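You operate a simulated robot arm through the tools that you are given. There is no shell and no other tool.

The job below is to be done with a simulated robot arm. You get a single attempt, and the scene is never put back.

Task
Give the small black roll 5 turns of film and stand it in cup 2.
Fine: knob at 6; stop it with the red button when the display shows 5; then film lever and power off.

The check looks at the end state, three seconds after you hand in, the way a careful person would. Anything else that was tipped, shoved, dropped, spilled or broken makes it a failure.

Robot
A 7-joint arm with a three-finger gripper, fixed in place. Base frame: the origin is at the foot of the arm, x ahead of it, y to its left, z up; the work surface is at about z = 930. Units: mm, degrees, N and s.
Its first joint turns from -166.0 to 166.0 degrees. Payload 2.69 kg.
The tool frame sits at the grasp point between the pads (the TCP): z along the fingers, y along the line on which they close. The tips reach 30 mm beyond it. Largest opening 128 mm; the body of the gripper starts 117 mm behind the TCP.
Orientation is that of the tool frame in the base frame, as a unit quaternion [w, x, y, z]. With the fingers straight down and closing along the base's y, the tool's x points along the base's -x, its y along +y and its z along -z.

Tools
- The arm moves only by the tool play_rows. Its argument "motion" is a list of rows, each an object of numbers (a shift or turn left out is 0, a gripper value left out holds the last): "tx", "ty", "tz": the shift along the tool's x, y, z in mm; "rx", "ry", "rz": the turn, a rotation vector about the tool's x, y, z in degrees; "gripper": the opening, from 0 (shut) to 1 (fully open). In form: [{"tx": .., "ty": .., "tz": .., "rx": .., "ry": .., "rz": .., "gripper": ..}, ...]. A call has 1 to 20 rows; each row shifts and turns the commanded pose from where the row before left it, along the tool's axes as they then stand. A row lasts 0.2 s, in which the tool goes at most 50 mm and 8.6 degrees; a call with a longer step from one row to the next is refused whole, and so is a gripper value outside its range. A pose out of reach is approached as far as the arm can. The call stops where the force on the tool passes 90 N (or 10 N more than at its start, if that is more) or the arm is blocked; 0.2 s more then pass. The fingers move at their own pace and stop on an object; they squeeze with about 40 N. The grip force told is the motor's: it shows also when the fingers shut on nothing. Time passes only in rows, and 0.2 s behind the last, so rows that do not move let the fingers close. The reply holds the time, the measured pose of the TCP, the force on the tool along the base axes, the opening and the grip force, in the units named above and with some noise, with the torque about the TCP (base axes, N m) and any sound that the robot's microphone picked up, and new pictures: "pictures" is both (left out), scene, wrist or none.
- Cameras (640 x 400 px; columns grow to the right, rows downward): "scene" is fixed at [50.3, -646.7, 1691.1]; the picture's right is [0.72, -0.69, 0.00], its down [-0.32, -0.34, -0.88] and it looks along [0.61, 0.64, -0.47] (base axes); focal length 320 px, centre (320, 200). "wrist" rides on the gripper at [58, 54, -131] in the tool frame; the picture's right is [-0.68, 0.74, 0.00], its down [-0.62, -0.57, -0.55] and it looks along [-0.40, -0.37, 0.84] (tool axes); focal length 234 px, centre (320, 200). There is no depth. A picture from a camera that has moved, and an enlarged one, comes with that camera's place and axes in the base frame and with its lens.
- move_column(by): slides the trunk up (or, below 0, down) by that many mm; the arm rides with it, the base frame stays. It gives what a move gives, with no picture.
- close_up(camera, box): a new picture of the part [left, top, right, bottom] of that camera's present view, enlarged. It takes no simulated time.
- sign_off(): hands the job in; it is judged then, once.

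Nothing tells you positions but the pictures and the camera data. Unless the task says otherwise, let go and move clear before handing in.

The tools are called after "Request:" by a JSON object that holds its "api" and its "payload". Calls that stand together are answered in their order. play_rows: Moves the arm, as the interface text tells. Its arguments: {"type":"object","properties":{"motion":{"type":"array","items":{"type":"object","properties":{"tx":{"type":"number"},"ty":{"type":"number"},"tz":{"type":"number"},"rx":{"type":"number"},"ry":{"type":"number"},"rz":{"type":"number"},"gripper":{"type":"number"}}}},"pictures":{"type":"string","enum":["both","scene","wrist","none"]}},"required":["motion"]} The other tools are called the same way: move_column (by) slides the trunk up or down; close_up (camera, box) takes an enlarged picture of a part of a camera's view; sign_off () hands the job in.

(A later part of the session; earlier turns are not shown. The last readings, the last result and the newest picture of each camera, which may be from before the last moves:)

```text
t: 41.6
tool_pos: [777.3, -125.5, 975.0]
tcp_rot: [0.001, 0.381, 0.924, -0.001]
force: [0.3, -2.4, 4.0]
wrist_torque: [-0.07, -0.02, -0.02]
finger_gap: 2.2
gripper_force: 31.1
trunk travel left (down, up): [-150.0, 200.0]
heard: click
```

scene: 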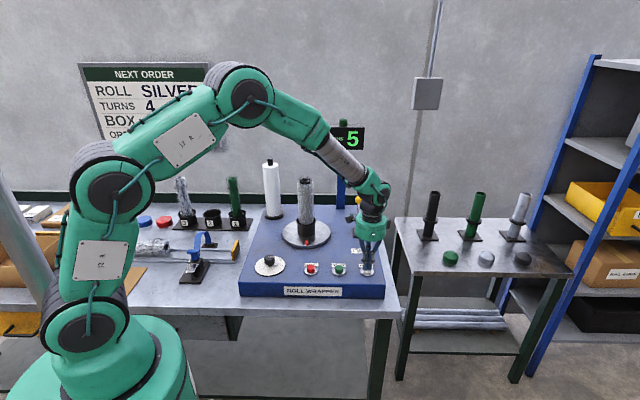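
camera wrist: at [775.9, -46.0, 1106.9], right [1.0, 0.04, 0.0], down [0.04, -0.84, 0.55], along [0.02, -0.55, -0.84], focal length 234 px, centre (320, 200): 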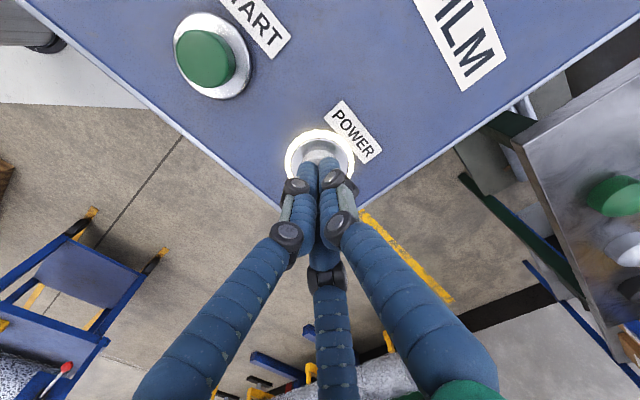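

POWER clicked. Now I'll rise clear, confirm the lights are off, and go above the wrapped roll.

Request:
{"api": "play_rows", "payload": {"motion": [{"tz": -30}, {"tz": -45}, {"tz": -45}, {"tz": -45}, {"tz": -50}, {"tz": -50}, {"tz": -50}, {"tx": 34.8, "ty": 32.8}, {"tx": 34.8, "ty": 32.8}, {"tx": 34.8, "ty": 32.8}, {"tx": 34.8, "ty": 32.8}, {"tx": 34.8, "ty": 32.8, "gripper": 0.7}, {"tx": 34.8, "ty": 32.8}, {"tx": 34.8, "ty": 32.8}, {}]}}

Request:
{"api": "close_up", "payload": {"camera": "scene", "box": [230, 110, 400, 305]}}

Request:
{"api": "close_up", "payload": {"camera": "wrist", "box": [220, 0, 420, 200]}}

```text
t: 44.8
tool_pos: [766.3, 210.2, 1286.7]
tcp_rot: [0.0, 0.382, 0.924, 0.0]
force: [0.4, 0.6, -0.2]
wrist_torque: [-0.06, -0.02, -0.02]
finger_gap: 89.6
gripper_force: 0.0
trunk travel left (down, up): [-150.0, 200.0]
camera wrist: at [764.9, 289.7, 1416.6], right [1.0, 0.04, 0.0], down [0.04, -0.83, 0.55], along [0.02, -0.55, -0.84], focal length 234 px, centre (320, 200)
```

scene: 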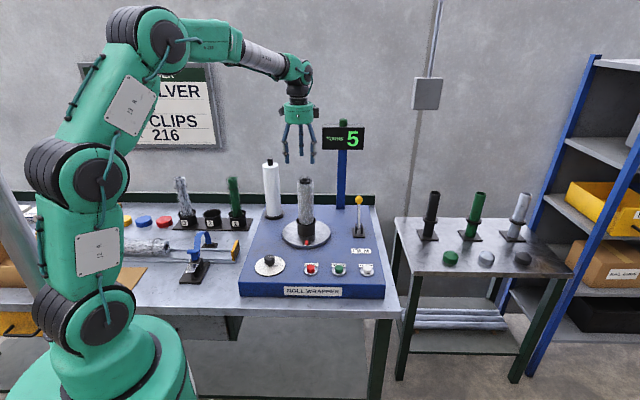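
wrist: 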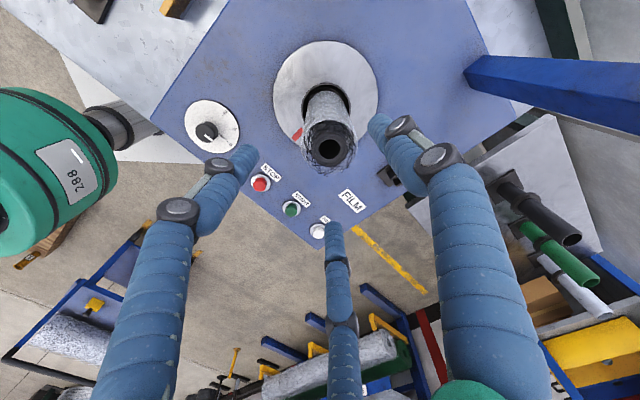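

```text
2.05 times, centred on (315, 208) of scene
camera zoom: at [50.3, -646.7, 1691.1], right [0.72, -0.69, 0.0], down [-0.32, -0.34, -0.88], along [0.61, 0.64, -0.47], focal length 656 px, centre (330, 185)
```

zoom: 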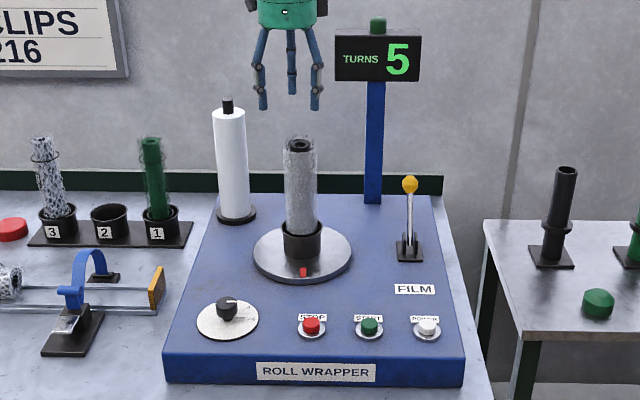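

```text
2.00 times, centred on (320, 100) of wrist
camera zoom: at [764.9, 289.7, 1416.6], right [1.0, 0.04, 0.0], down [0.04, -0.83, 0.55], along [0.02, -0.55, -0.84], focal length 468 px, centre (320, 400)
```

zoom: 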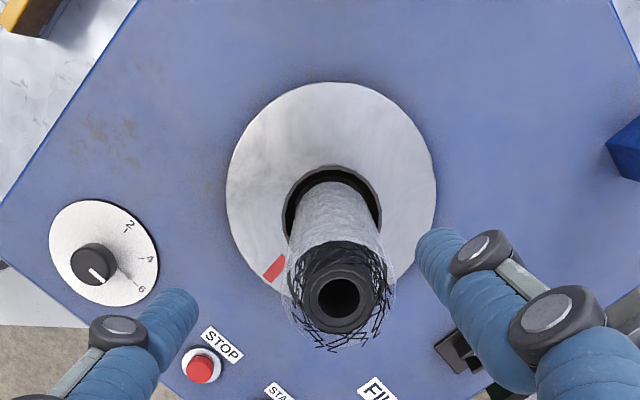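

Power ring is off, lamp off, display reads 5 and the lever stays back. Before picking the roll (axis about (778, 206)), I'll survey cup 2 from above, estimated near (580, 640).

Request:
{"api": "play_rows", "payload": {"motion": [{"tx": 43.6, "ty": 17.3}, {"tx": 43.6, "ty": 17.3}, {"tx": 43.6, "ty": 17.3}, {"tx": 43.6, "ty": 17.3}, {"tx": 43.6, "ty": 17.3}, {"tx": 43.6, "ty": 17.3}, {"tx": 43.6, "ty": 17.3}, {"tx": 43.6, "ty": 17.3}, {"tx": 43.6, "ty": 17.3}, {"tx": 43.6, "ty": 17.3}, {}]}}

Request:
{"api": "close_up", "payload": {"camera": "wrist", "box": [220, 0, 420, 200]}}

Request:
{"api": "close_up", "payload": {"camera": "scene", "box": [165, 110, 265, 250]}}

```text
t: 47.2
tool_pos: [579.8, 638.7, 1287.4]
tcp_rot: [0.0, 0.382, 0.924, -0.001]
force: [-0.6, 0.8, -0.4]
wrist_torque: [-0.09, -0.08, -0.02]
finger_gap: 89.7
gripper_force: 0.1
trunk travel left (down, up): [-150.0, 200.0]
camera wrist: at [577.3, 718.4, 1417.1], right [1.0, 0.04, 0.0], down [0.04, -0.83, 0.55], along [0.02, -0.55, -0.84], focal length 234 px, centre (320, 200)
```

scene: 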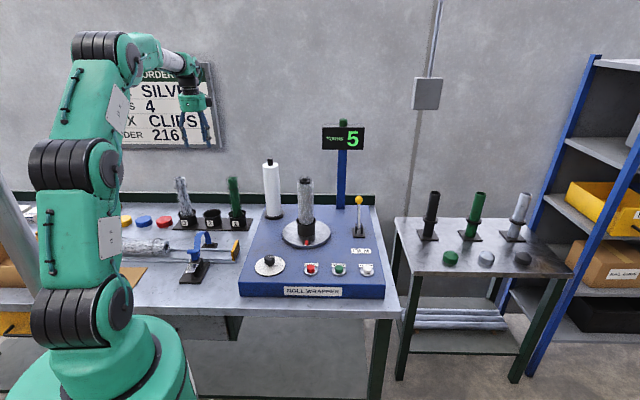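
wrist: 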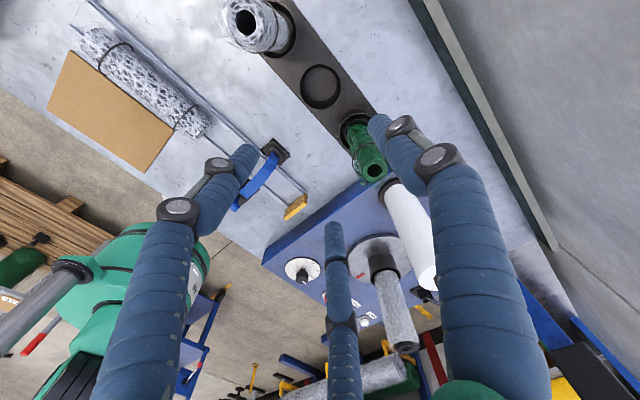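

```text
2.00 times, centred on (320, 100) of wrist
camera zoom: at [577.3, 718.4, 1417.1], right [1.0, 0.04, 0.0], down [0.04, -0.83, 0.55], along [0.02, -0.55, -0.84], focal length 468 px, centre (320, 400)
```

zoom: 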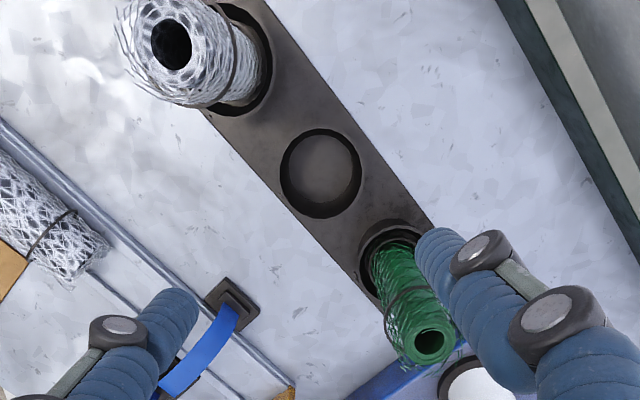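

```text
2.86 times, centred on (215, 180) of scene
camera zoom: at [50.3, -646.7, 1691.1], right [0.72, -0.69, 0.0], down [-0.32, -0.34, -0.88], along [0.61, 0.64, -0.47], focal length 913 px, centre (620, 257)
```

zoom: 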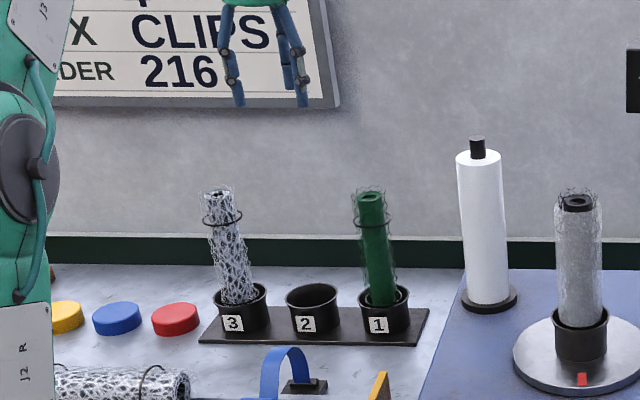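

Cup 2 is at about (581, 657) with its rim near z≈915; rolls in cups 1 and 3 stand about 119 mm away on either side with tops near 1110. Now I'll return above the wrapped roll with the gripper wider.

Request:
{"api": "play_rows", "payload": {"motion": [{"tx": -44.6, "ty": -16.6, "gripper": 0.85}, {"tx": -44.6, "ty": -16.6}, {"tx": -44.6, "ty": -16.6}, {"tx": -44.6, "ty": -16.6}, {"tx": -44.6, "ty": -16.6}, {"tx": -44.6, "ty": -16.6}, {"tx": -44.6, "ty": -16.6}, {"tx": -44.6, "ty": -16.6}, {"tx": -44.6, "ty": -16.6}, {"tx": -44.6, "ty": -16.6}, {"tz": 20}, {"tz": 20}, {}]}}

Request:
{"api": "close_up", "payload": {"camera": "wrist", "box": [220, 20, 420, 220]}}

Request:
{"api": "close_up", "payload": {"camera": "scene", "box": [255, 120, 355, 250]}}

```text
t: 50.0
tool_pos: [780.1, 209.1, 1247.9]
tcp_rot: [-0.001, 0.382, 0.924, -0.001]
force: [0.0, 0.5, -0.1]
wrist_torque: [-0.02, 0.04, -0.02]
finger_gap: 109.0
gripper_force: 0.1
trunk travel left (down, up): [-150.0, 200.0]
camera wrist: at [777.6, 287.7, 1377.9], right [1.0, 0.04, 0.0], down [0.04, -0.84, 0.55], along [0.02, -0.55, -0.84], focal length 234 px, centre (320, 200)
```

scene: 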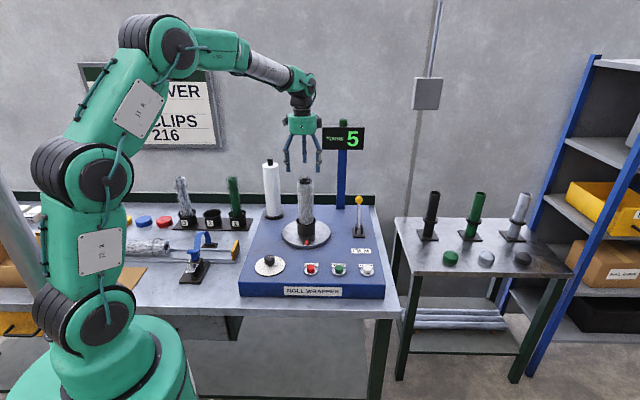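
wrist: 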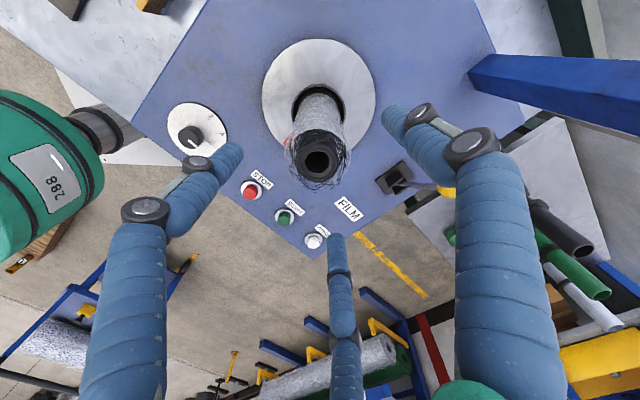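

```text
2.00 times, centred on (320, 120) of wrist
camera zoom: at [777.6, 287.7, 1377.9], right [1.0, 0.04, 0.0], down [0.04, -0.84, 0.55], along [0.02, -0.55, -0.84], focal length 468 px, centre (320, 360)
```

zoom: 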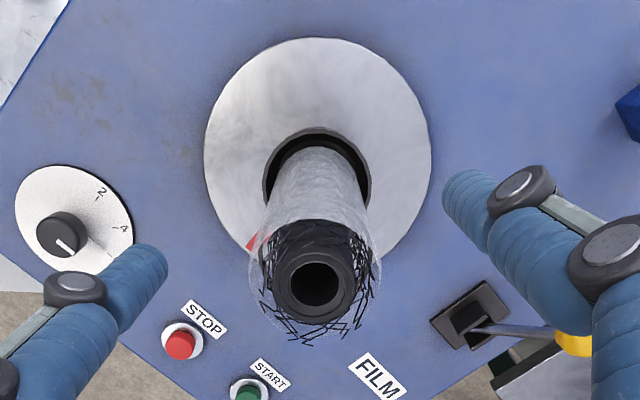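

```text
3.08 times, centred on (305, 185) of scene
camera zoom: at [50.3, -646.7, 1691.1], right [0.72, -0.69, 0.0], down [-0.32, -0.34, -0.88], along [0.61, 0.64, -0.47], focal length 983 px, centre (366, 246)
```

zoom: 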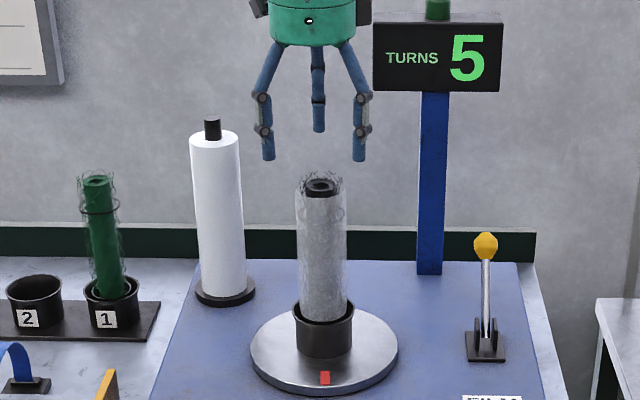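

The roll axis is at about (778, 207), top at z≈1190. I'll lower the open fingers around it to TCP z≈1100 and look before closing.

Request:
{"api": "play_rows", "payload": {"motion": [{"ty": -2, "tz": 20}, {"tz": 35}, {"tz": 35}, {"tz": 35}, {"tz": 23}, {}]}}

Request:
{"api": "close_up", "payload": {"camera": "scene", "box": [255, 120, 355, 250]}}

```text
t: 51.4
tool_pos: [779.1, 205.2, 1099.5]
tcp_rot: [0.0, 0.381, 0.925, 0.0]
force: [-0.1, 0.5, -0.7]
wrist_torque: [0.0, 0.01, 0.0]
finger_gap: 108.9
gripper_force: 0.1
trunk travel left (down, up): [-150.0, 200.0]
camera wrist: at [776.7, 285.6, 1229.6], right [1.0, 0.04, 0.0], down [0.04, -0.84, 0.55], along [0.02, -0.55, -0.84], focal length 234 px, centre (320, 200)
```

scene: 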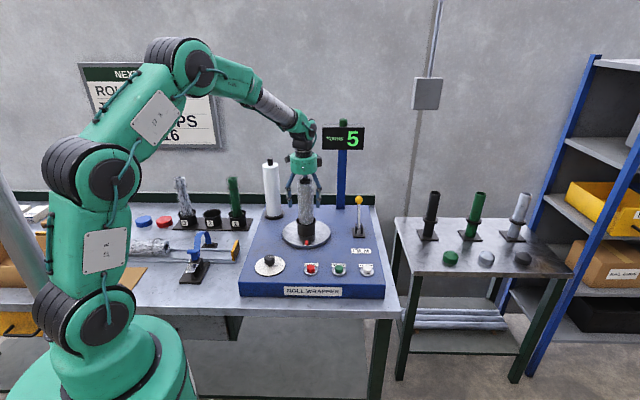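
wrist: 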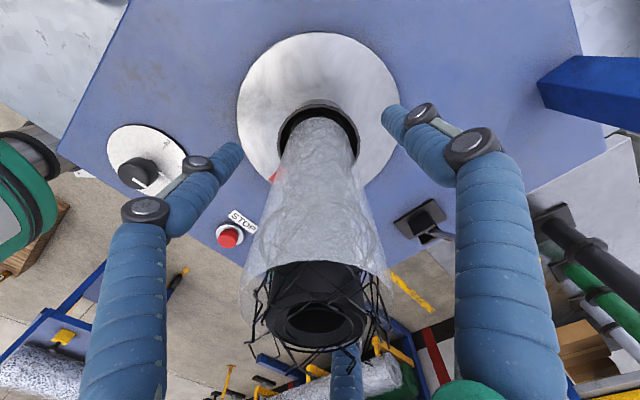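

```text
3.08 times, centred on (305, 185) of scene
camera zoom: at [50.3, -646.7, 1691.1], right [0.72, -0.69, 0.0], down [-0.32, -0.34, -0.88], along [0.61, 0.64, -0.47], focal length 983 px, centre (366, 246)
```

zoom: 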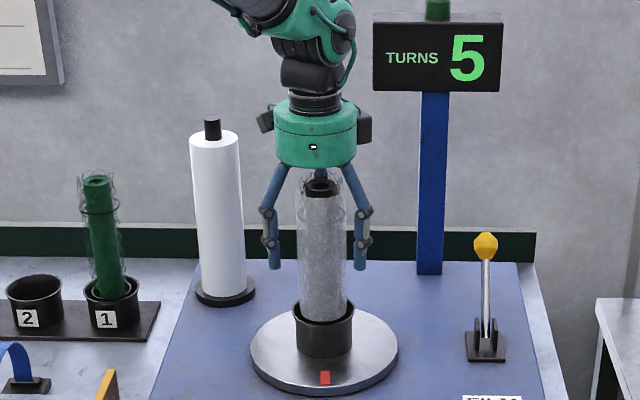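

The fingers straddle the roll with clear room all around. I'll close on it now.

Request:
{"api": "play_rows", "payload": {"motion": [{"gripper": 0.6}, {"gripper": 0.5}, {"gripper": 0.4}, {"gripper": 0.0}, {}, {}]}}

Request:
{"api": "close_up", "payload": {"camera": "scene", "box": [255, 120, 355, 250]}}

```text
t: 52.8
tool_pos: [780.3, 205.1, 1101.8]
tcp_rot: [0.0, 0.382, 0.924, 0.0]
force: [-1.7, -0.8, 2.7]
wrist_torque: [0.03, 0.24, 0.03]
finger_gap: 53.4
gripper_force: 39.8
trunk travel left (down, up): [-150.0, 200.0]
camera wrist: at [776.3, 285.5, 1229.9], right [1.0, 0.04, 0.0], down [0.04, -0.84, 0.55], along [0.02, -0.55, -0.84], focal length 234 px, centre (320, 200)
```

scene: 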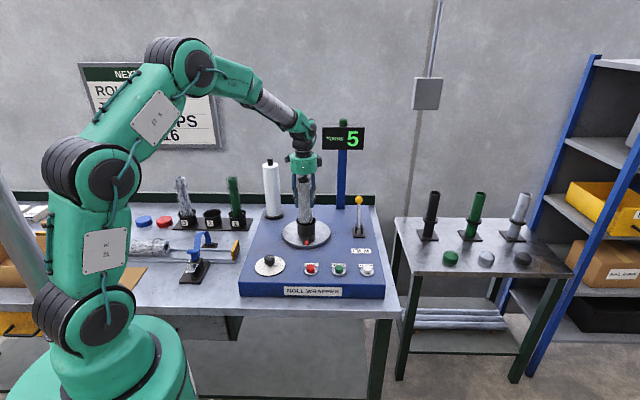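
wrist: 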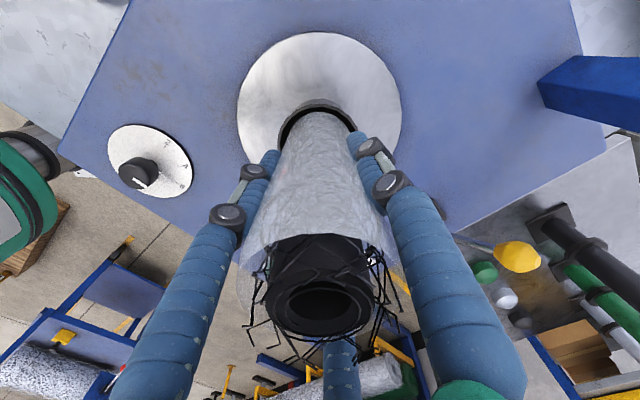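

```text
3.08 times, centred on (305, 185) of scene
camera zoom: at [50.3, -646.7, 1691.1], right [0.72, -0.69, 0.0], down [-0.32, -0.34, -0.88], along [0.61, 0.64, -0.47], focal length 983 px, centre (366, 246)
```

zoom: 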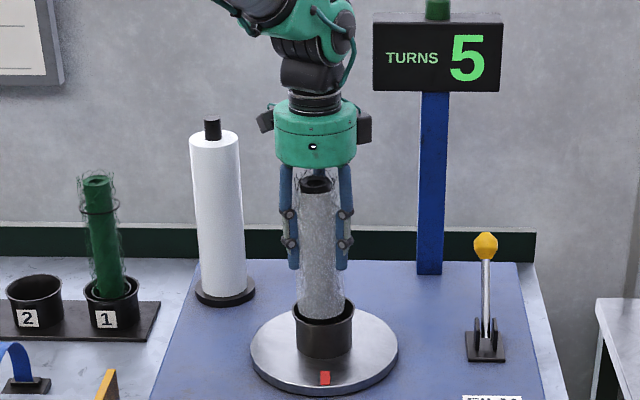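

The roll is held firmly (53 mm gap). I'll lift it straight up well clear of everything.

Request:
{"api": "play_rows", "payload": {"motion": [{"tz": -10}, {"tz": -20}, {"tz": -30}, {"tz": -30}, {"tz": -30}, {"tz": -30}, {"tz": -30}, {"tz": -30}, {}]}}

Request:
{"api": "close_up", "payload": {"camera": "scene", "box": [245, 80, 365, 250]}}

```text
t: 54.8
tool_pos: [779.0, 203.9, 1312.3]
tcp_rot: [0.0, 0.382, 0.924, 0.0]
force: [-0.3, 0.3, -1.6]
wrist_torque: [0.02, 0.02, -0.02]
finger_gap: 53.5
gripper_force: 40.3
trunk travel left (down, up): [-150.0, 200.0]
camera wrist: at [777.6, 284.2, 1440.5], right [1.0, 0.04, 0.0], down [0.04, -0.84, 0.55], along [0.02, -0.55, -0.84], focal length 234 px, centre (320, 200)
```

scene: 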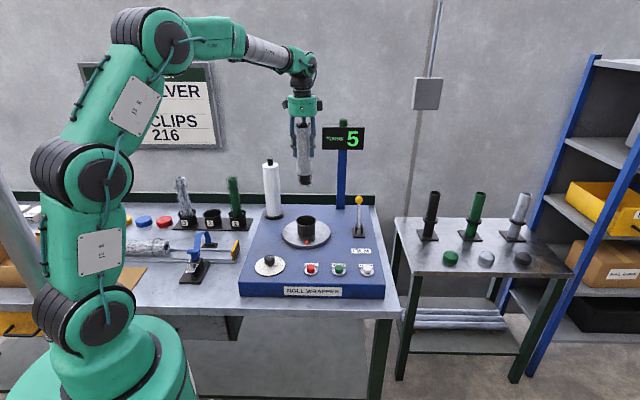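
wrist: 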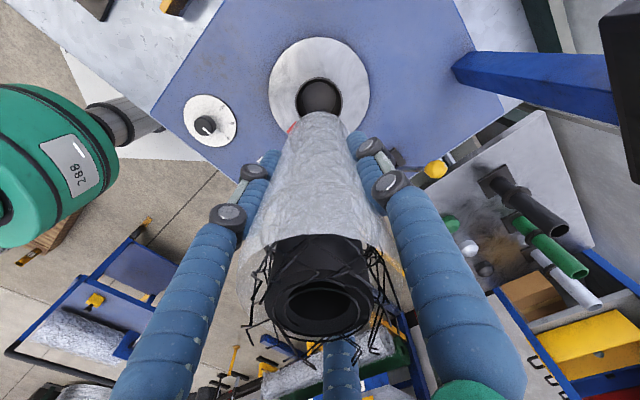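

```text
2.35 times, centred on (305, 165) of scene
camera zoom: at [50.3, -646.7, 1691.1], right [0.72, -0.69, 0.0], down [-0.32, -0.34, -0.88], along [0.61, 0.64, -0.47], focal length 752 px, centre (355, 282)
```

zoom: 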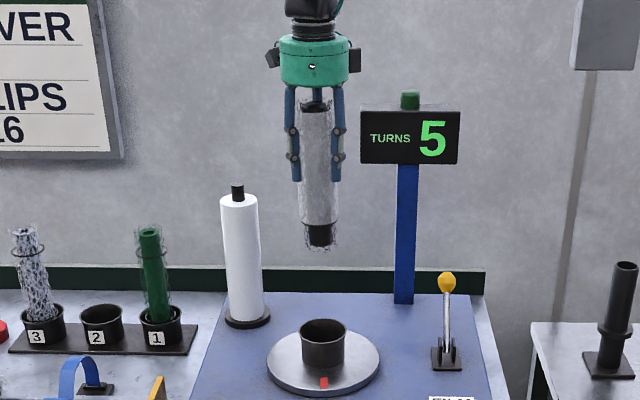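

The roll hangs vertically and clear. I'll carry it around the film roll via (620, 380) to above cup 2.

Request:
{"api": "play_rows", "payload": {"motion": [{"tx": 39.5, "ty": 2}, {"tx": 39.5, "ty": 2}, {"tx": 39.5, "ty": 2}, {"tx": 39.5, "ty": 2}, {"tx": 39.5, "ty": 2}, {"tx": 39.5, "ty": 2}, {"tx": 31.9, "ty": 24}, {"tx": 31.9, "ty": 24}, {"tx": 31.9, "ty": 24}, {"tx": 31.9, "ty": 24}, {"tx": 31.9, "ty": 24}, {"tx": 31.9, "ty": 24}, {"tx": 31.9, "ty": 24}, {}, {}]}}

Request:
{"api": "close_up", "payload": {"camera": "scene", "box": [150, 80, 270, 250]}}

Request:
{"api": "close_up", "payload": {"camera": "wrist", "box": [220, 0, 420, 200]}}

```text
t: 58.0
tool_pos: [577.9, 658.5, 1308.3]
tcp_rot: [0.0, 0.382, 0.924, -0.001]
force: [0.3, -0.7, -2.3]
wrist_torque: [0.01, 0.02, 0.01]
finger_gap: 53.4
gripper_force: 40.6
trunk travel left (down, up): [-150.0, 200.0]
camera wrist: at [575.3, 738.2, 1437.9], right [1.0, 0.04, 0.0], down [0.04, -0.84, 0.55], along [0.02, -0.55, -0.84], focal length 234 px, centre (320, 200)
```

scene: 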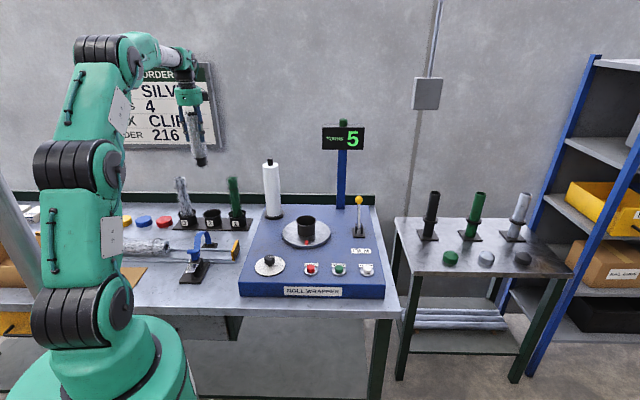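
wrist: 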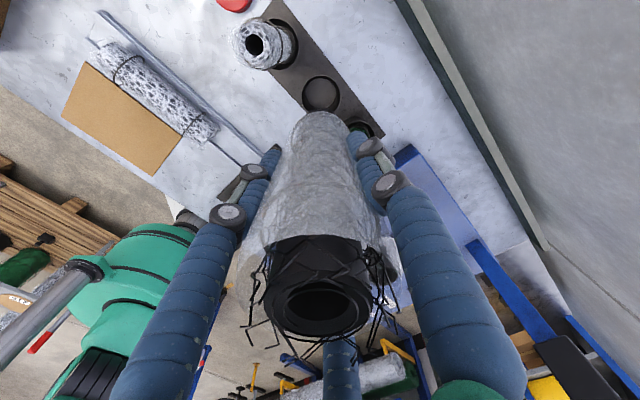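

```text
2.35 times, centred on (210, 165) of scene
camera zoom: at [50.3, -646.7, 1691.1], right [0.72, -0.69, 0.0], down [-0.32, -0.34, -0.88], along [0.61, 0.64, -0.47], focal length 752 px, centre (579, 282)
```

zoom: 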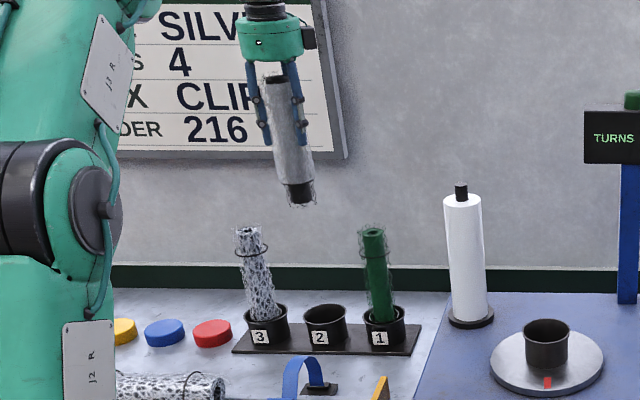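

```text
2.00 times, centred on (320, 100) of wrist
camera zoom: at [575.3, 738.2, 1437.9], right [1.0, 0.04, 0.0], down [0.04, -0.84, 0.55], along [0.02, -0.55, -0.84], focal length 468 px, centre (320, 400)
```

zoom: 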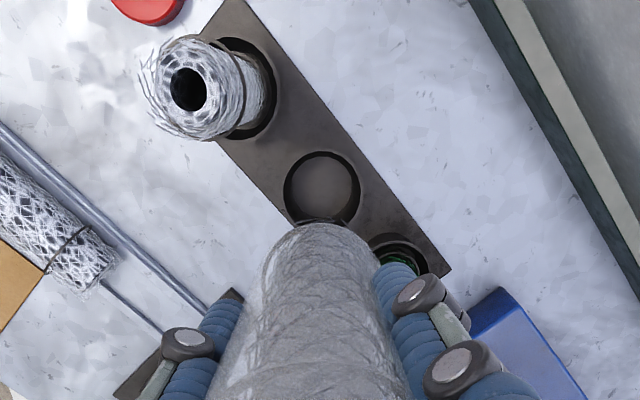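

The roll hangs above cup 2, with estimates differing by a few mm. I'll lower it until its bottom is some 50 mm over the rim and then refine.

Request:
{"api": "play_rows", "payload": {"motion": [{"tx": -1.5, "ty": 1.5, "tz": 30}, {"tz": 35}, {"tz": 35}, {"tz": 35}, {"tz": 30}, {"tz": 15}, {}]}}

Request:
{"api": "close_up", "payload": {"camera": "scene", "box": [165, 160, 265, 250]}}

Request:
{"api": "close_up", "payload": {"camera": "wrist", "box": [220, 0, 420, 200]}}

```text
t: 59.6
tool_pos: [580.3, 658.1, 1130.8]
tcp_rot: [0.0, 0.382, 0.924, 0.001]
force: [1.0, -0.1, -2.9]
wrist_torque: [0.02, 0.01, -0.01]
finger_gap: 53.2
gripper_force: 39.7
trunk travel left (down, up): [-150.0, 200.0]
camera wrist: at [578.4, 738.6, 1259.8], right [1.0, 0.04, 0.0], down [0.04, -0.84, 0.55], along [0.02, -0.55, -0.84], focal length 234 px, centre (320, 200)
```

scene: 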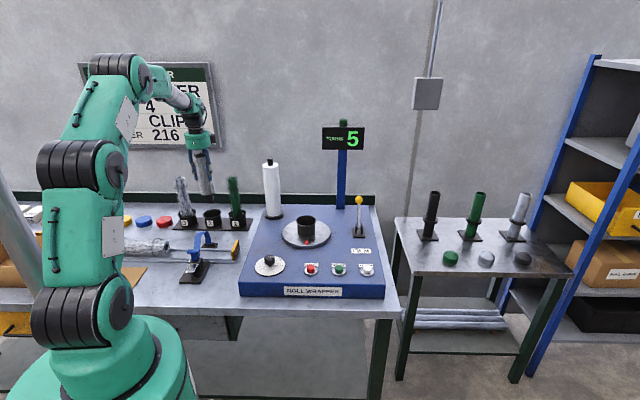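
wrist: 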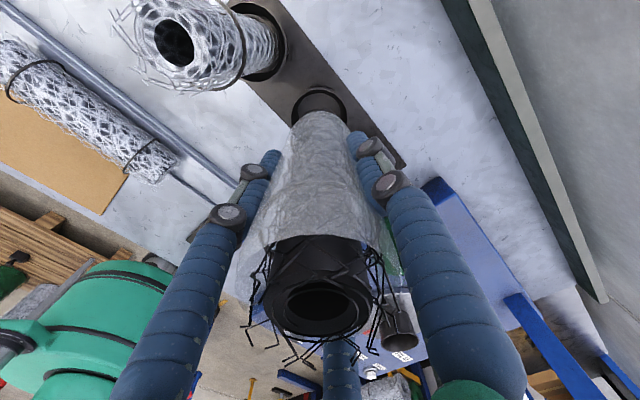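

```text
4.44 times, centred on (215, 205) of scene
camera zoom: at [50.3, -646.7, 1691.1], right [0.72, -0.69, 0.0], down [-0.32, -0.34, -0.88], along [0.61, 0.64, -0.47], focal length 1420 px, centre (787, 178)
```

zoom: 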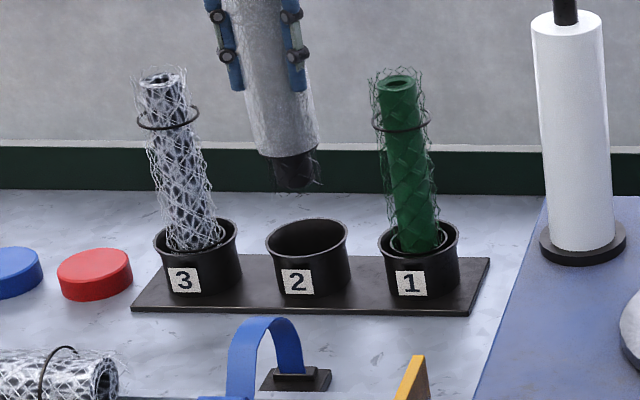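

```text
2.00 times, centred on (320, 100) of wrist
camera zoom: at [578.4, 738.6, 1259.8], right [1.0, 0.04, 0.0], down [0.04, -0.84, 0.55], along [0.02, -0.55, -0.84], focal length 468 px, centre (320, 400)
```

zoom: 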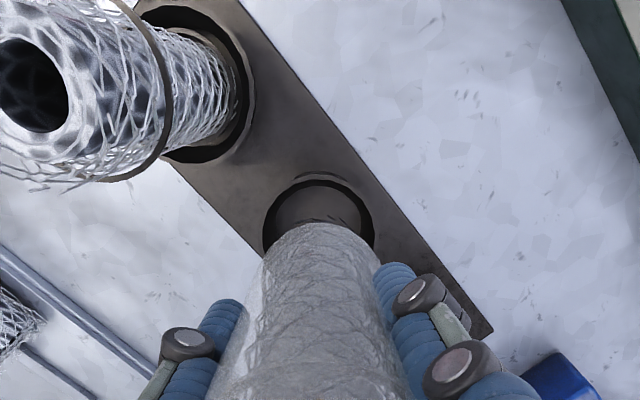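

The roll's bottom looks within a few mm of the cup centre line. I'll lower another 30 mm and check again.

Request:
{"api": "play_rows", "payload": {"motion": [{"tz": 15}, {"tz": 15}, {}]}}

Request:
{"api": "close_up", "payload": {"camera": "scene", "box": [185, 170, 245, 240]}}

Request:
{"api": "close_up", "payload": {"camera": "wrist", "box": [260, 50, 380, 170]}}

```text
t: 60.4
tool_pos: [581.3, 658.2, 1099.2]
tcp_rot: [0.0, 0.382, 0.924, 0.0]
force: [-0.4, 0.2, -2.7]
wrist_torque: [0.0, 0.03, -0.01]
finger_gap: 52.9
gripper_force: 39.8
trunk travel left (down, up): [-150.0, 200.0]
camera wrist: at [578.8, 738.1, 1229.2], right [1.0, 0.04, 0.0], down [0.04, -0.84, 0.55], along [0.02, -0.55, -0.84], focal length 234 px, centre (320, 200)
```

scene: 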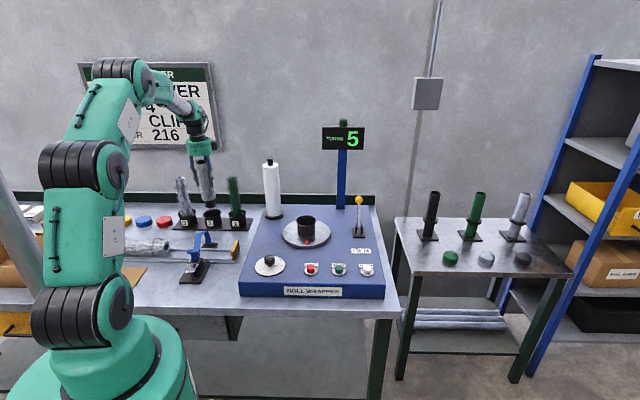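
wrist: 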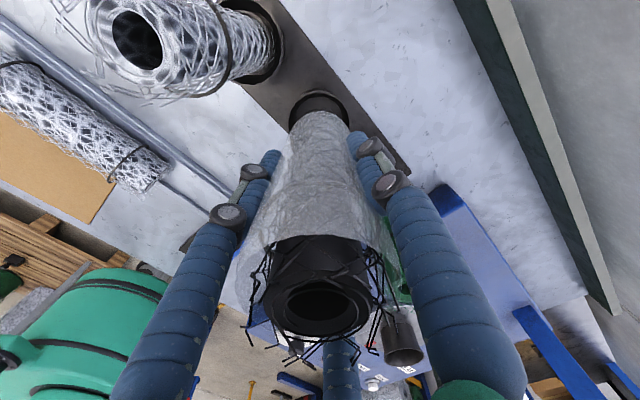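

```text
5.71 times, centred on (215, 205) of scene
camera zoom: at [50.3, -646.7, 1691.1], right [0.72, -0.69, 0.0], down [-0.32, -0.34, -0.88], along [0.61, 0.64, -0.47], focal length 1826 px, centre (920, 171)
```

zoom: 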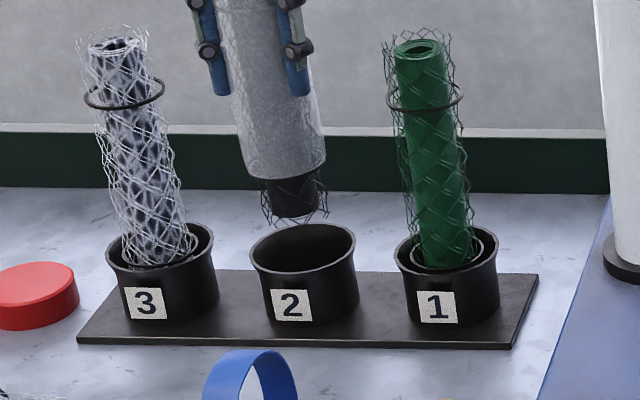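

```text
3.33 times, centred on (320, 110) of wrist
camera zoom: at [578.8, 738.1, 1229.2], right [1.0, 0.04, 0.0], down [0.04, -0.84, 0.55], along [0.02, -0.55, -0.84], focal length 781 px, centre (320, 500)
```

zoom: 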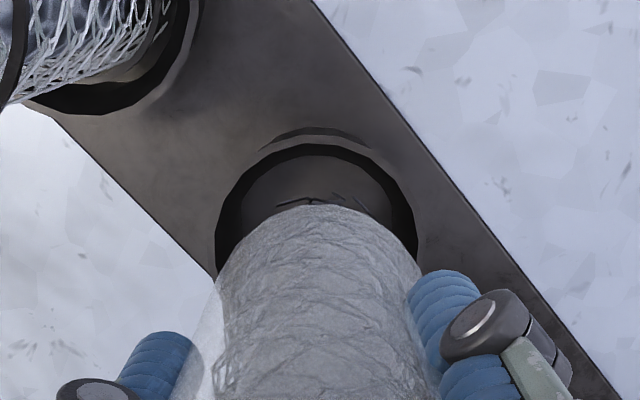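

The roll bottom is about 35 mm above cup 2's rim and centred to a few mm. I'll nudge 2 mm and lower it into the cup in small steps, watching force.

Request:
{"api": "play_rows", "payload": {"motion": [{"tx": 1.4, "ty": 1.4}, {"tz": 8}, {"tz": 8}, {"tz": 8}, {"tz": 8}, {"tz": 8}, {}]}}

Request:
{"api": "close_up", "payload": {"camera": "scene", "box": [185, 170, 245, 240]}}

Request:
{"api": "close_up", "payload": {"camera": "wrist", "box": [260, 50, 380, 170]}}

```text
t: 62.0
tool_pos: [580.8, 659.2, 1060.9]
tcp_rot: [0.0, 0.382, 0.924, 0.0]
force: [-0.5, 0.9, -3.2]
wrist_torque: [-0.01, -0.02, 0.0]
finger_gap: 53.4
gripper_force: 40.2
trunk travel left (down, up): [-150.0, 200.0]
camera wrist: at [578.9, 740.5, 1189.5], right [1.0, 0.04, 0.0], down [0.04, -0.83, 0.55], along [0.02, -0.55, -0.84], focal length 234 px, centre (320, 200)
```

scene: 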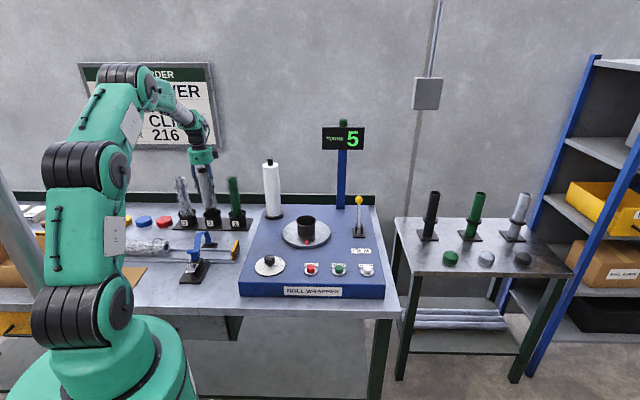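
wrist: 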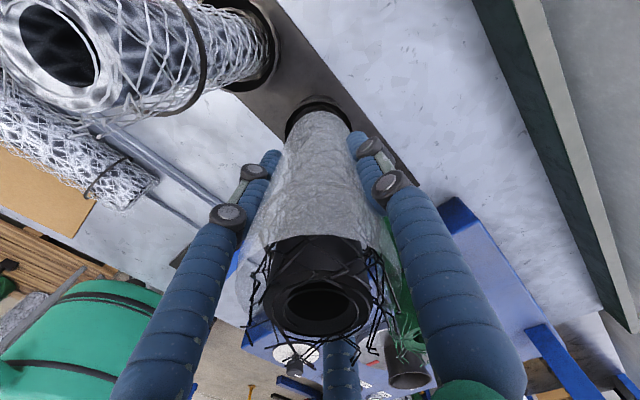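

```text
5.71 times, centred on (215, 205) of scene
camera zoom: at [50.3, -646.7, 1691.1], right [0.72, -0.69, 0.0], down [-0.32, -0.34, -0.88], along [0.61, 0.64, -0.47], focal length 1826 px, centre (920, 171)
```

zoom: 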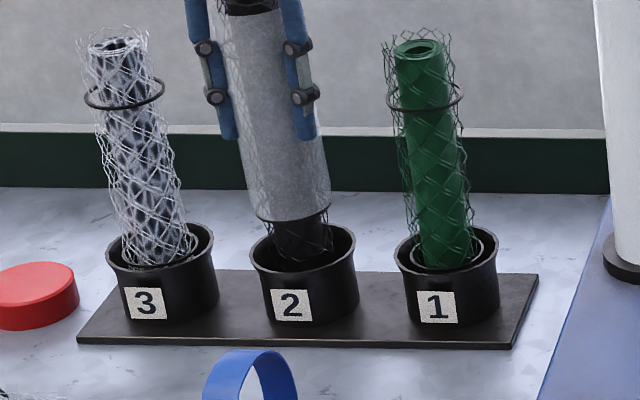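

```text
3.33 times, centred on (320, 110) of wrist
camera zoom: at [578.9, 740.5, 1189.5], right [1.0, 0.04, 0.0], down [0.04, -0.83, 0.55], along [0.02, -0.55, -0.84], focal length 781 px, centre (320, 500)
```

zoom: 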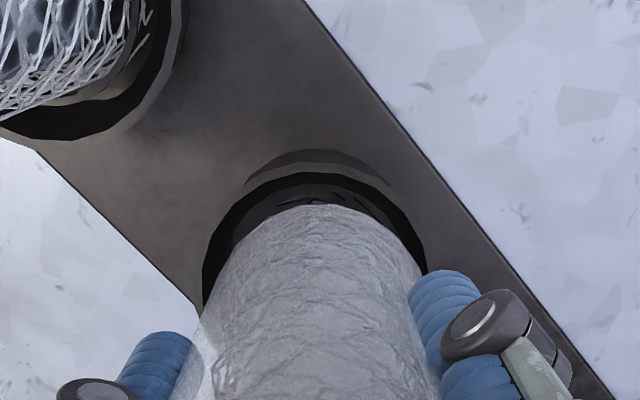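

The core end is inside cup 2; the film part is about 3–4 mm left and back of the centre. I'll correct by that and continue down gently.

Request:
{"api": "play_rows", "payload": {"motion": [{"tx": -2, "ty": -1.5}, {"tx": -2, "ty": -1.5}, {"tz": 6}, {"tz": 6}, {"tz": 6}, {}]}}

Request:
{"api": "close_up", "payload": {"camera": "scene", "box": [185, 170, 245, 240]}}

Request:
{"api": "close_up", "payload": {"camera": "wrist", "box": [260, 50, 380, 170]}}

```text
t: 63.4
tool_pos: [582.9, 654.7, 1042.8]
tcp_rot: [0.0, 0.382, 0.924, 0.001]
force: [-0.7, 0.3, -2.6]
wrist_torque: [-0.01, 0.01, 0.02]
finger_gap: 53.5
gripper_force: 40.2
trunk travel left (down, up): [-150.0, 200.0]
camera wrist: at [580.0, 734.9, 1172.5], right [1.0, 0.04, 0.0], down [0.04, -0.83, 0.55], along [0.02, -0.55, -0.84], focal length 234 px, centre (320, 200)
```

scene: 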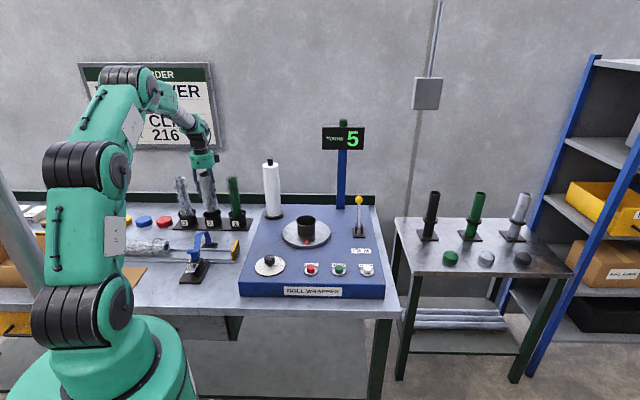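
wrist: 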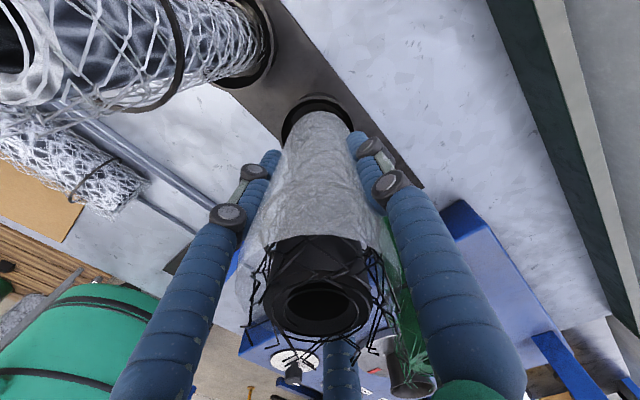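

```text
5.71 times, centred on (215, 205) of scene
camera zoom: at [50.3, -646.7, 1691.1], right [0.72, -0.69, 0.0], down [-0.32, -0.34, -0.88], along [0.61, 0.64, -0.47], focal length 1826 px, centre (920, 171)
```

zoom: 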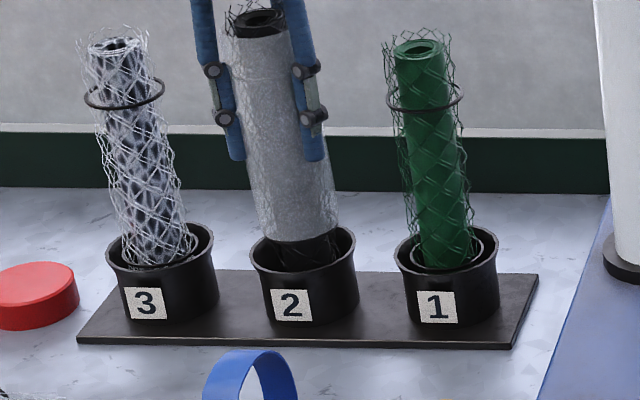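

```text
3.33 times, centred on (320, 110) of wrist
camera zoom: at [580.0, 734.9, 1172.5], right [1.0, 0.04, 0.0], down [0.04, -0.83, 0.55], along [0.02, -0.55, -0.84], focal length 781 px, centre (320, 500)
```

zoom: 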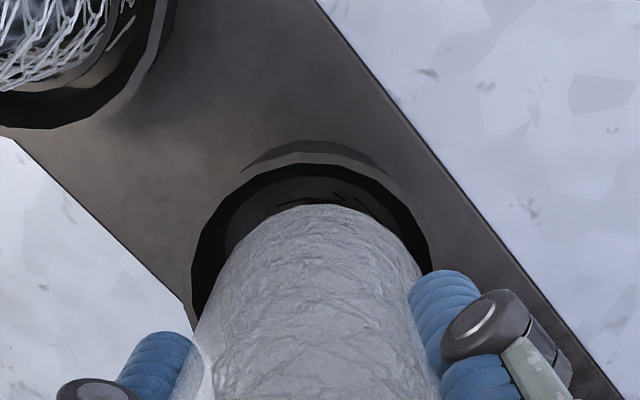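

Film and cup are now concentric to about 2 mm. I'll continue lowering until the roll touches the cup floor, roughly 22–27 mm more.

Request:
{"api": "play_rows", "payload": {"motion": [{"tz": 5}, {"tz": 5}, {"tz": 4}, {"tz": 4}, {}]}}

Request:
{"api": "close_up", "payload": {"camera": "scene", "box": [185, 170, 245, 240]}}

```text
t: 64.6
tool_pos: [581.9, 655.6, 1024.9]
tcp_rot: [0.0, 0.382, 0.924, 0.0]
force: [-0.2, 0.0, -1.8]
wrist_torque: [0.02, -0.01, -0.01]
finger_gap: 53.4
gripper_force: 40.5
trunk travel left (down, up): [-150.0, 200.0]
camera wrist: at [580.2, 734.7, 1154.3], right [1.0, 0.04, 0.0], down [0.04, -0.84, 0.55], along [0.02, -0.55, -0.84], focal length 234 px, centre (320, 200)
```

scene: 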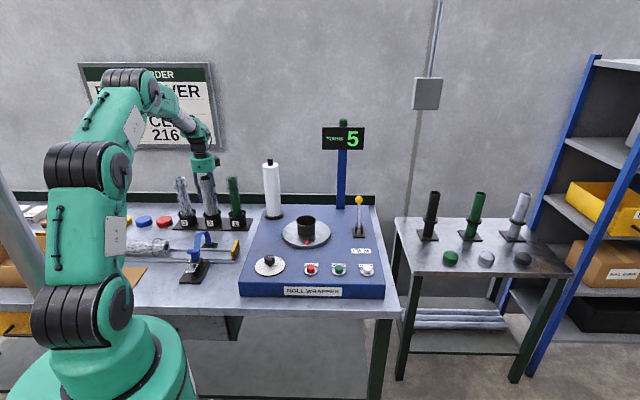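
wrist: 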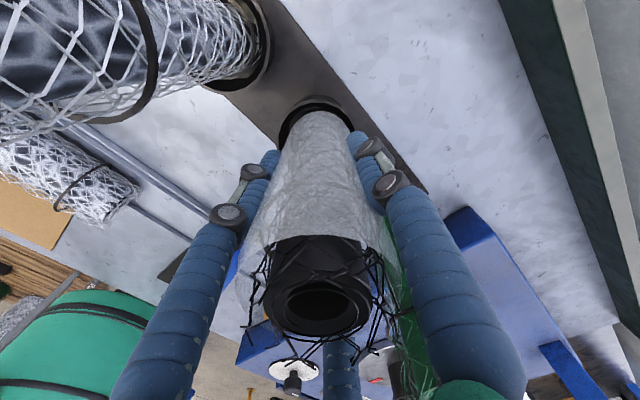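

```text
5.71 times, centred on (215, 205) of scene
camera zoom: at [50.3, -646.7, 1691.1], right [0.72, -0.69, 0.0], down [-0.32, -0.34, -0.88], along [0.61, 0.64, -0.47], focal length 1826 px, centre (920, 171)
```

zoom: 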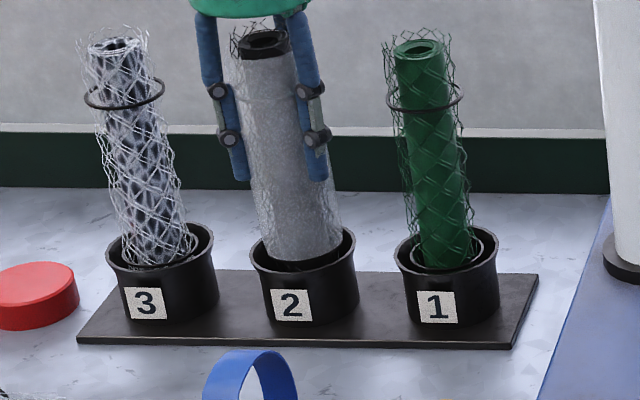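

The roll top is only a few mm above its neighbours' height. I'll go down 2 mm at a time until the floor shows up in the force.

Request:
{"api": "play_rows", "payload": {"motion": [{"tz": 2}, {"tz": 2}], "pictures": "none"}}

Request:
{"api": "play_rows", "payload": {"motion": [{"tz": 1.5}, {"tz": 1.5}], "pictures": "none"}}

```text
t: 65.2
tool_pos: [582.3, 653.7, 1020.9]
tcp_rot: [-0.001, 0.382, 0.924, 0.0]
force: [-0.3, -0.3, 1.3]
wrist_torque: [-0.04, 0.09, 0.03]
finger_gap: 53.5
gripper_force: 40.0
trunk travel left (down, up): [-150.0, 200.0]
```

```text
t: 65.8
tool_pos: [581.3, 653.8, 1021.8]
tcp_rot: [0.001, 0.382, 0.924, 0.001]
force: [-2.7, -6.5, 21.1]
wrist_torque: [-0.45, 0.62, 0.07]
finger_gap: 53.2
gripper_force: 39.8
trunk travel left (down, up): [-150.0, 200.0]
```

Floor contact felt at about 21 N. I'll ease up 2 mm, then open the fingers slowly and look.

Request:
{"api": "play_rows", "payload": {"motion": [{"tz": -2}, {}, {"gripper": 0.45}, {"gripper": 0.5}, {"gripper": 0.56}, {"gripper": 0.62}, {}, {}]}}

Request:
{"api": "close_up", "payload": {"camera": "scene", "box": [175, 150, 255, 240]}}

```text
t: 67.6
tool_pos: [581.6, 655.7, 1020.2]
tcp_rot: [0.0, 0.382, 0.924, 0.0]
force: [0.4, -0.8, -0.2]
wrist_torque: [-0.02, -0.02, 0.02]
finger_gap: 79.2
gripper_force: 0.1
trunk travel left (down, up): [-150.0, 200.0]
camera wrist: at [579.7, 734.6, 1149.2], right [1.0, 0.04, 0.0], down [0.04, -0.84, 0.55], along [0.02, -0.55, -0.84], focal length 234 px, centre (320, 200)
```

scene: 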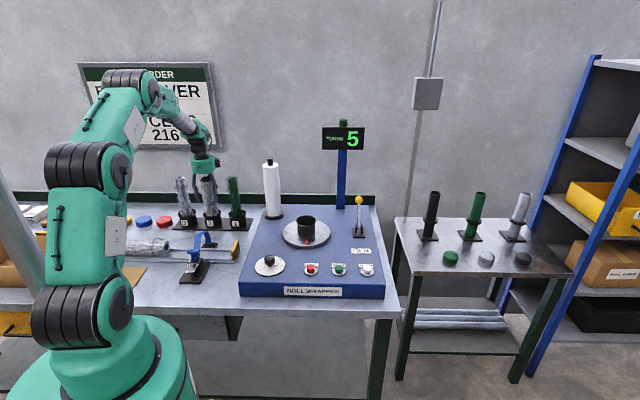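
wrist: 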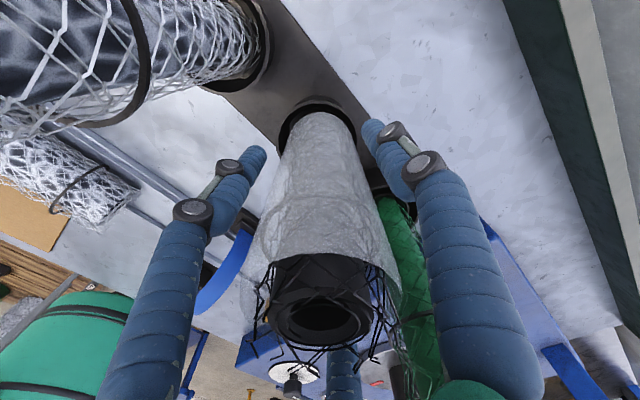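

```text
4.44 times, centred on (215, 195) of scene
camera zoom: at [50.3, -646.7, 1691.1], right [0.72, -0.69, 0.0], down [-0.32, -0.34, -0.88], along [0.61, 0.64, -0.47], focal length 1420 px, centre (787, 222)
```

zoom: 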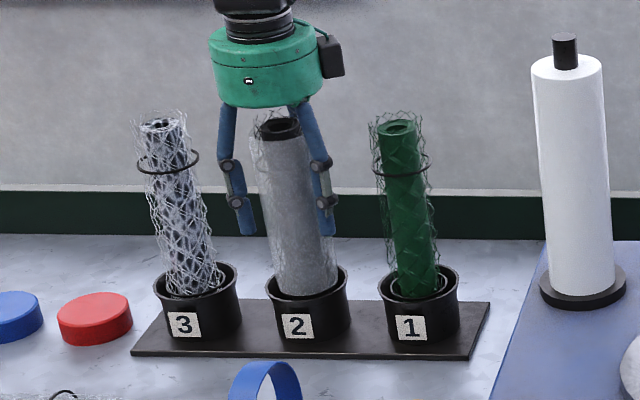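

The roll stands in cup 2 and is free of the fingers. I'll open slightly more, centre, and rise straight up.

Request:
{"api": "play_rows", "payload": {"motion": [{"gripper": 0.7, "tx": -2}, {"tz": -10}, {"tz": -20}, {"tz": -30}, {"tz": -35}, {"tz": -35}, {"tz": -40}, {"tz": -40}, {"tz": -40}, {}]}}

Request:
{"api": "close_up", "payload": {"camera": "scene", "box": [165, 150, 265, 250]}}

Request:
{"api": "close_up", "payload": {"camera": "scene", "box": [230, 110, 400, 305]}}

Request:
{"api": "close_up", "payload": {"camera": "wrist", "box": [220, 0, 420, 200]}}

```text
t: 69.8
tool_pos: [583.6, 654.1, 1270.6]
tcp_rot: [0.0, 0.382, 0.924, -0.001]
force: [-0.2, 0.2, -0.2]
wrist_torque: [0.03, -0.03, 0.03]
finger_gap: 89.6
gripper_force: 0.1
trunk travel left (down, up): [-150.0, 200.0]
camera wrist: at [581.0, 733.9, 1399.5], right [1.0, 0.04, 0.0], down [0.04, -0.84, 0.55], along [0.02, -0.55, -0.84], focal length 234 px, centre (320, 200)
```

scene: 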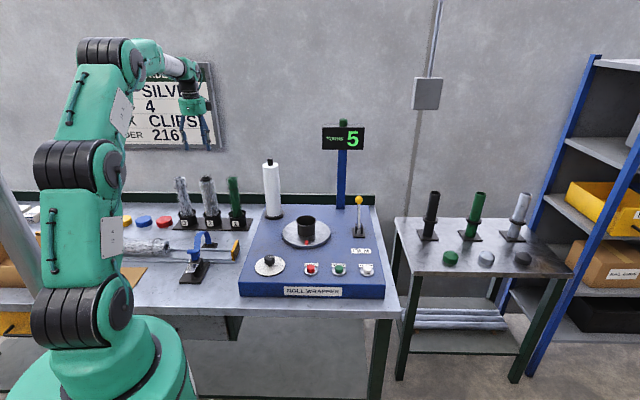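
wrist: 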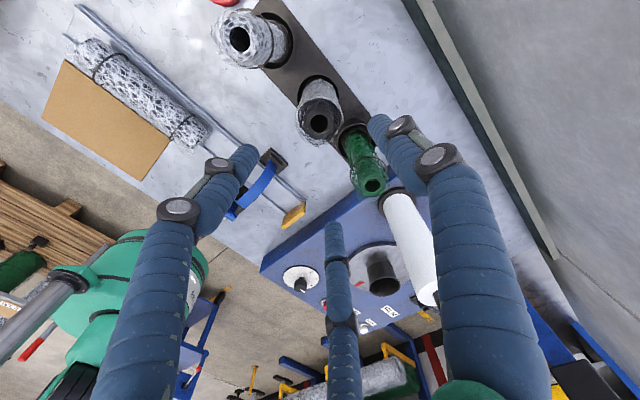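

```text
4.00 times, centred on (215, 200) of scene
camera zoom: at [50.3, -646.7, 1691.1], right [0.72, -0.69, 0.0], down [-0.32, -0.34, -0.88], along [0.61, 0.64, -0.47], focal length 1278 px, centre (740, 200)
```

zoom: 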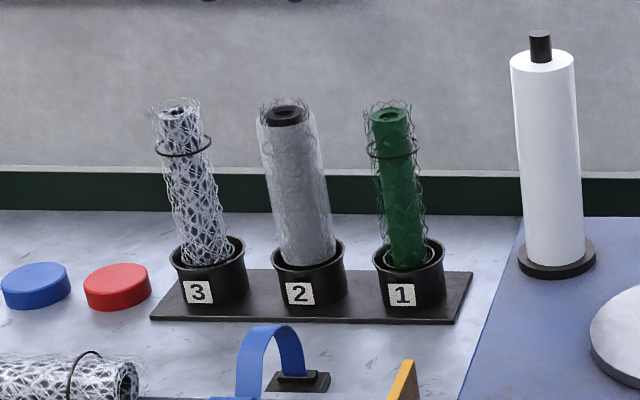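

```text
2.05 times, centred on (315, 208) of scene
camera zoom: at [50.3, -646.7, 1691.1], right [0.72, -0.69, 0.0], down [-0.32, -0.34, -0.88], along [0.61, 0.64, -0.47], focal length 656 px, centre (330, 185)
```

zoom: 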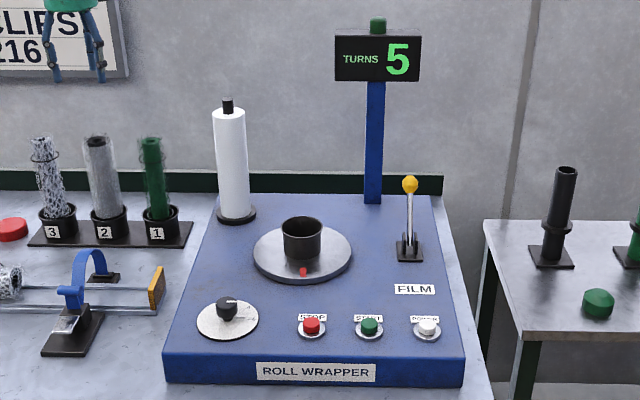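

```text
2.00 times, centred on (320, 100) of wrist
camera zoom: at [581.0, 733.9, 1399.5], right [1.0, 0.04, 0.0], down [0.04, -0.84, 0.55], along [0.02, -0.55, -0.84], focal length 468 px, centre (320, 400)
```

zoom: 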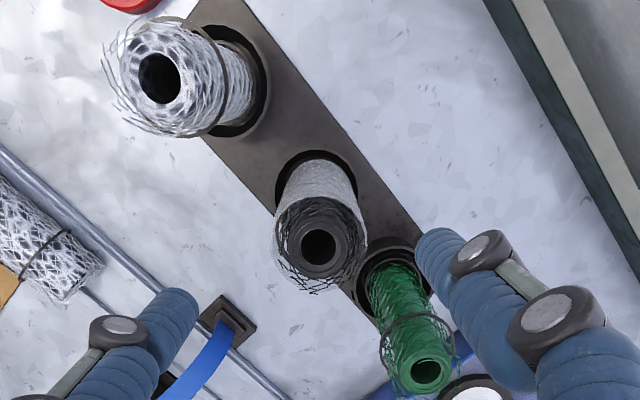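

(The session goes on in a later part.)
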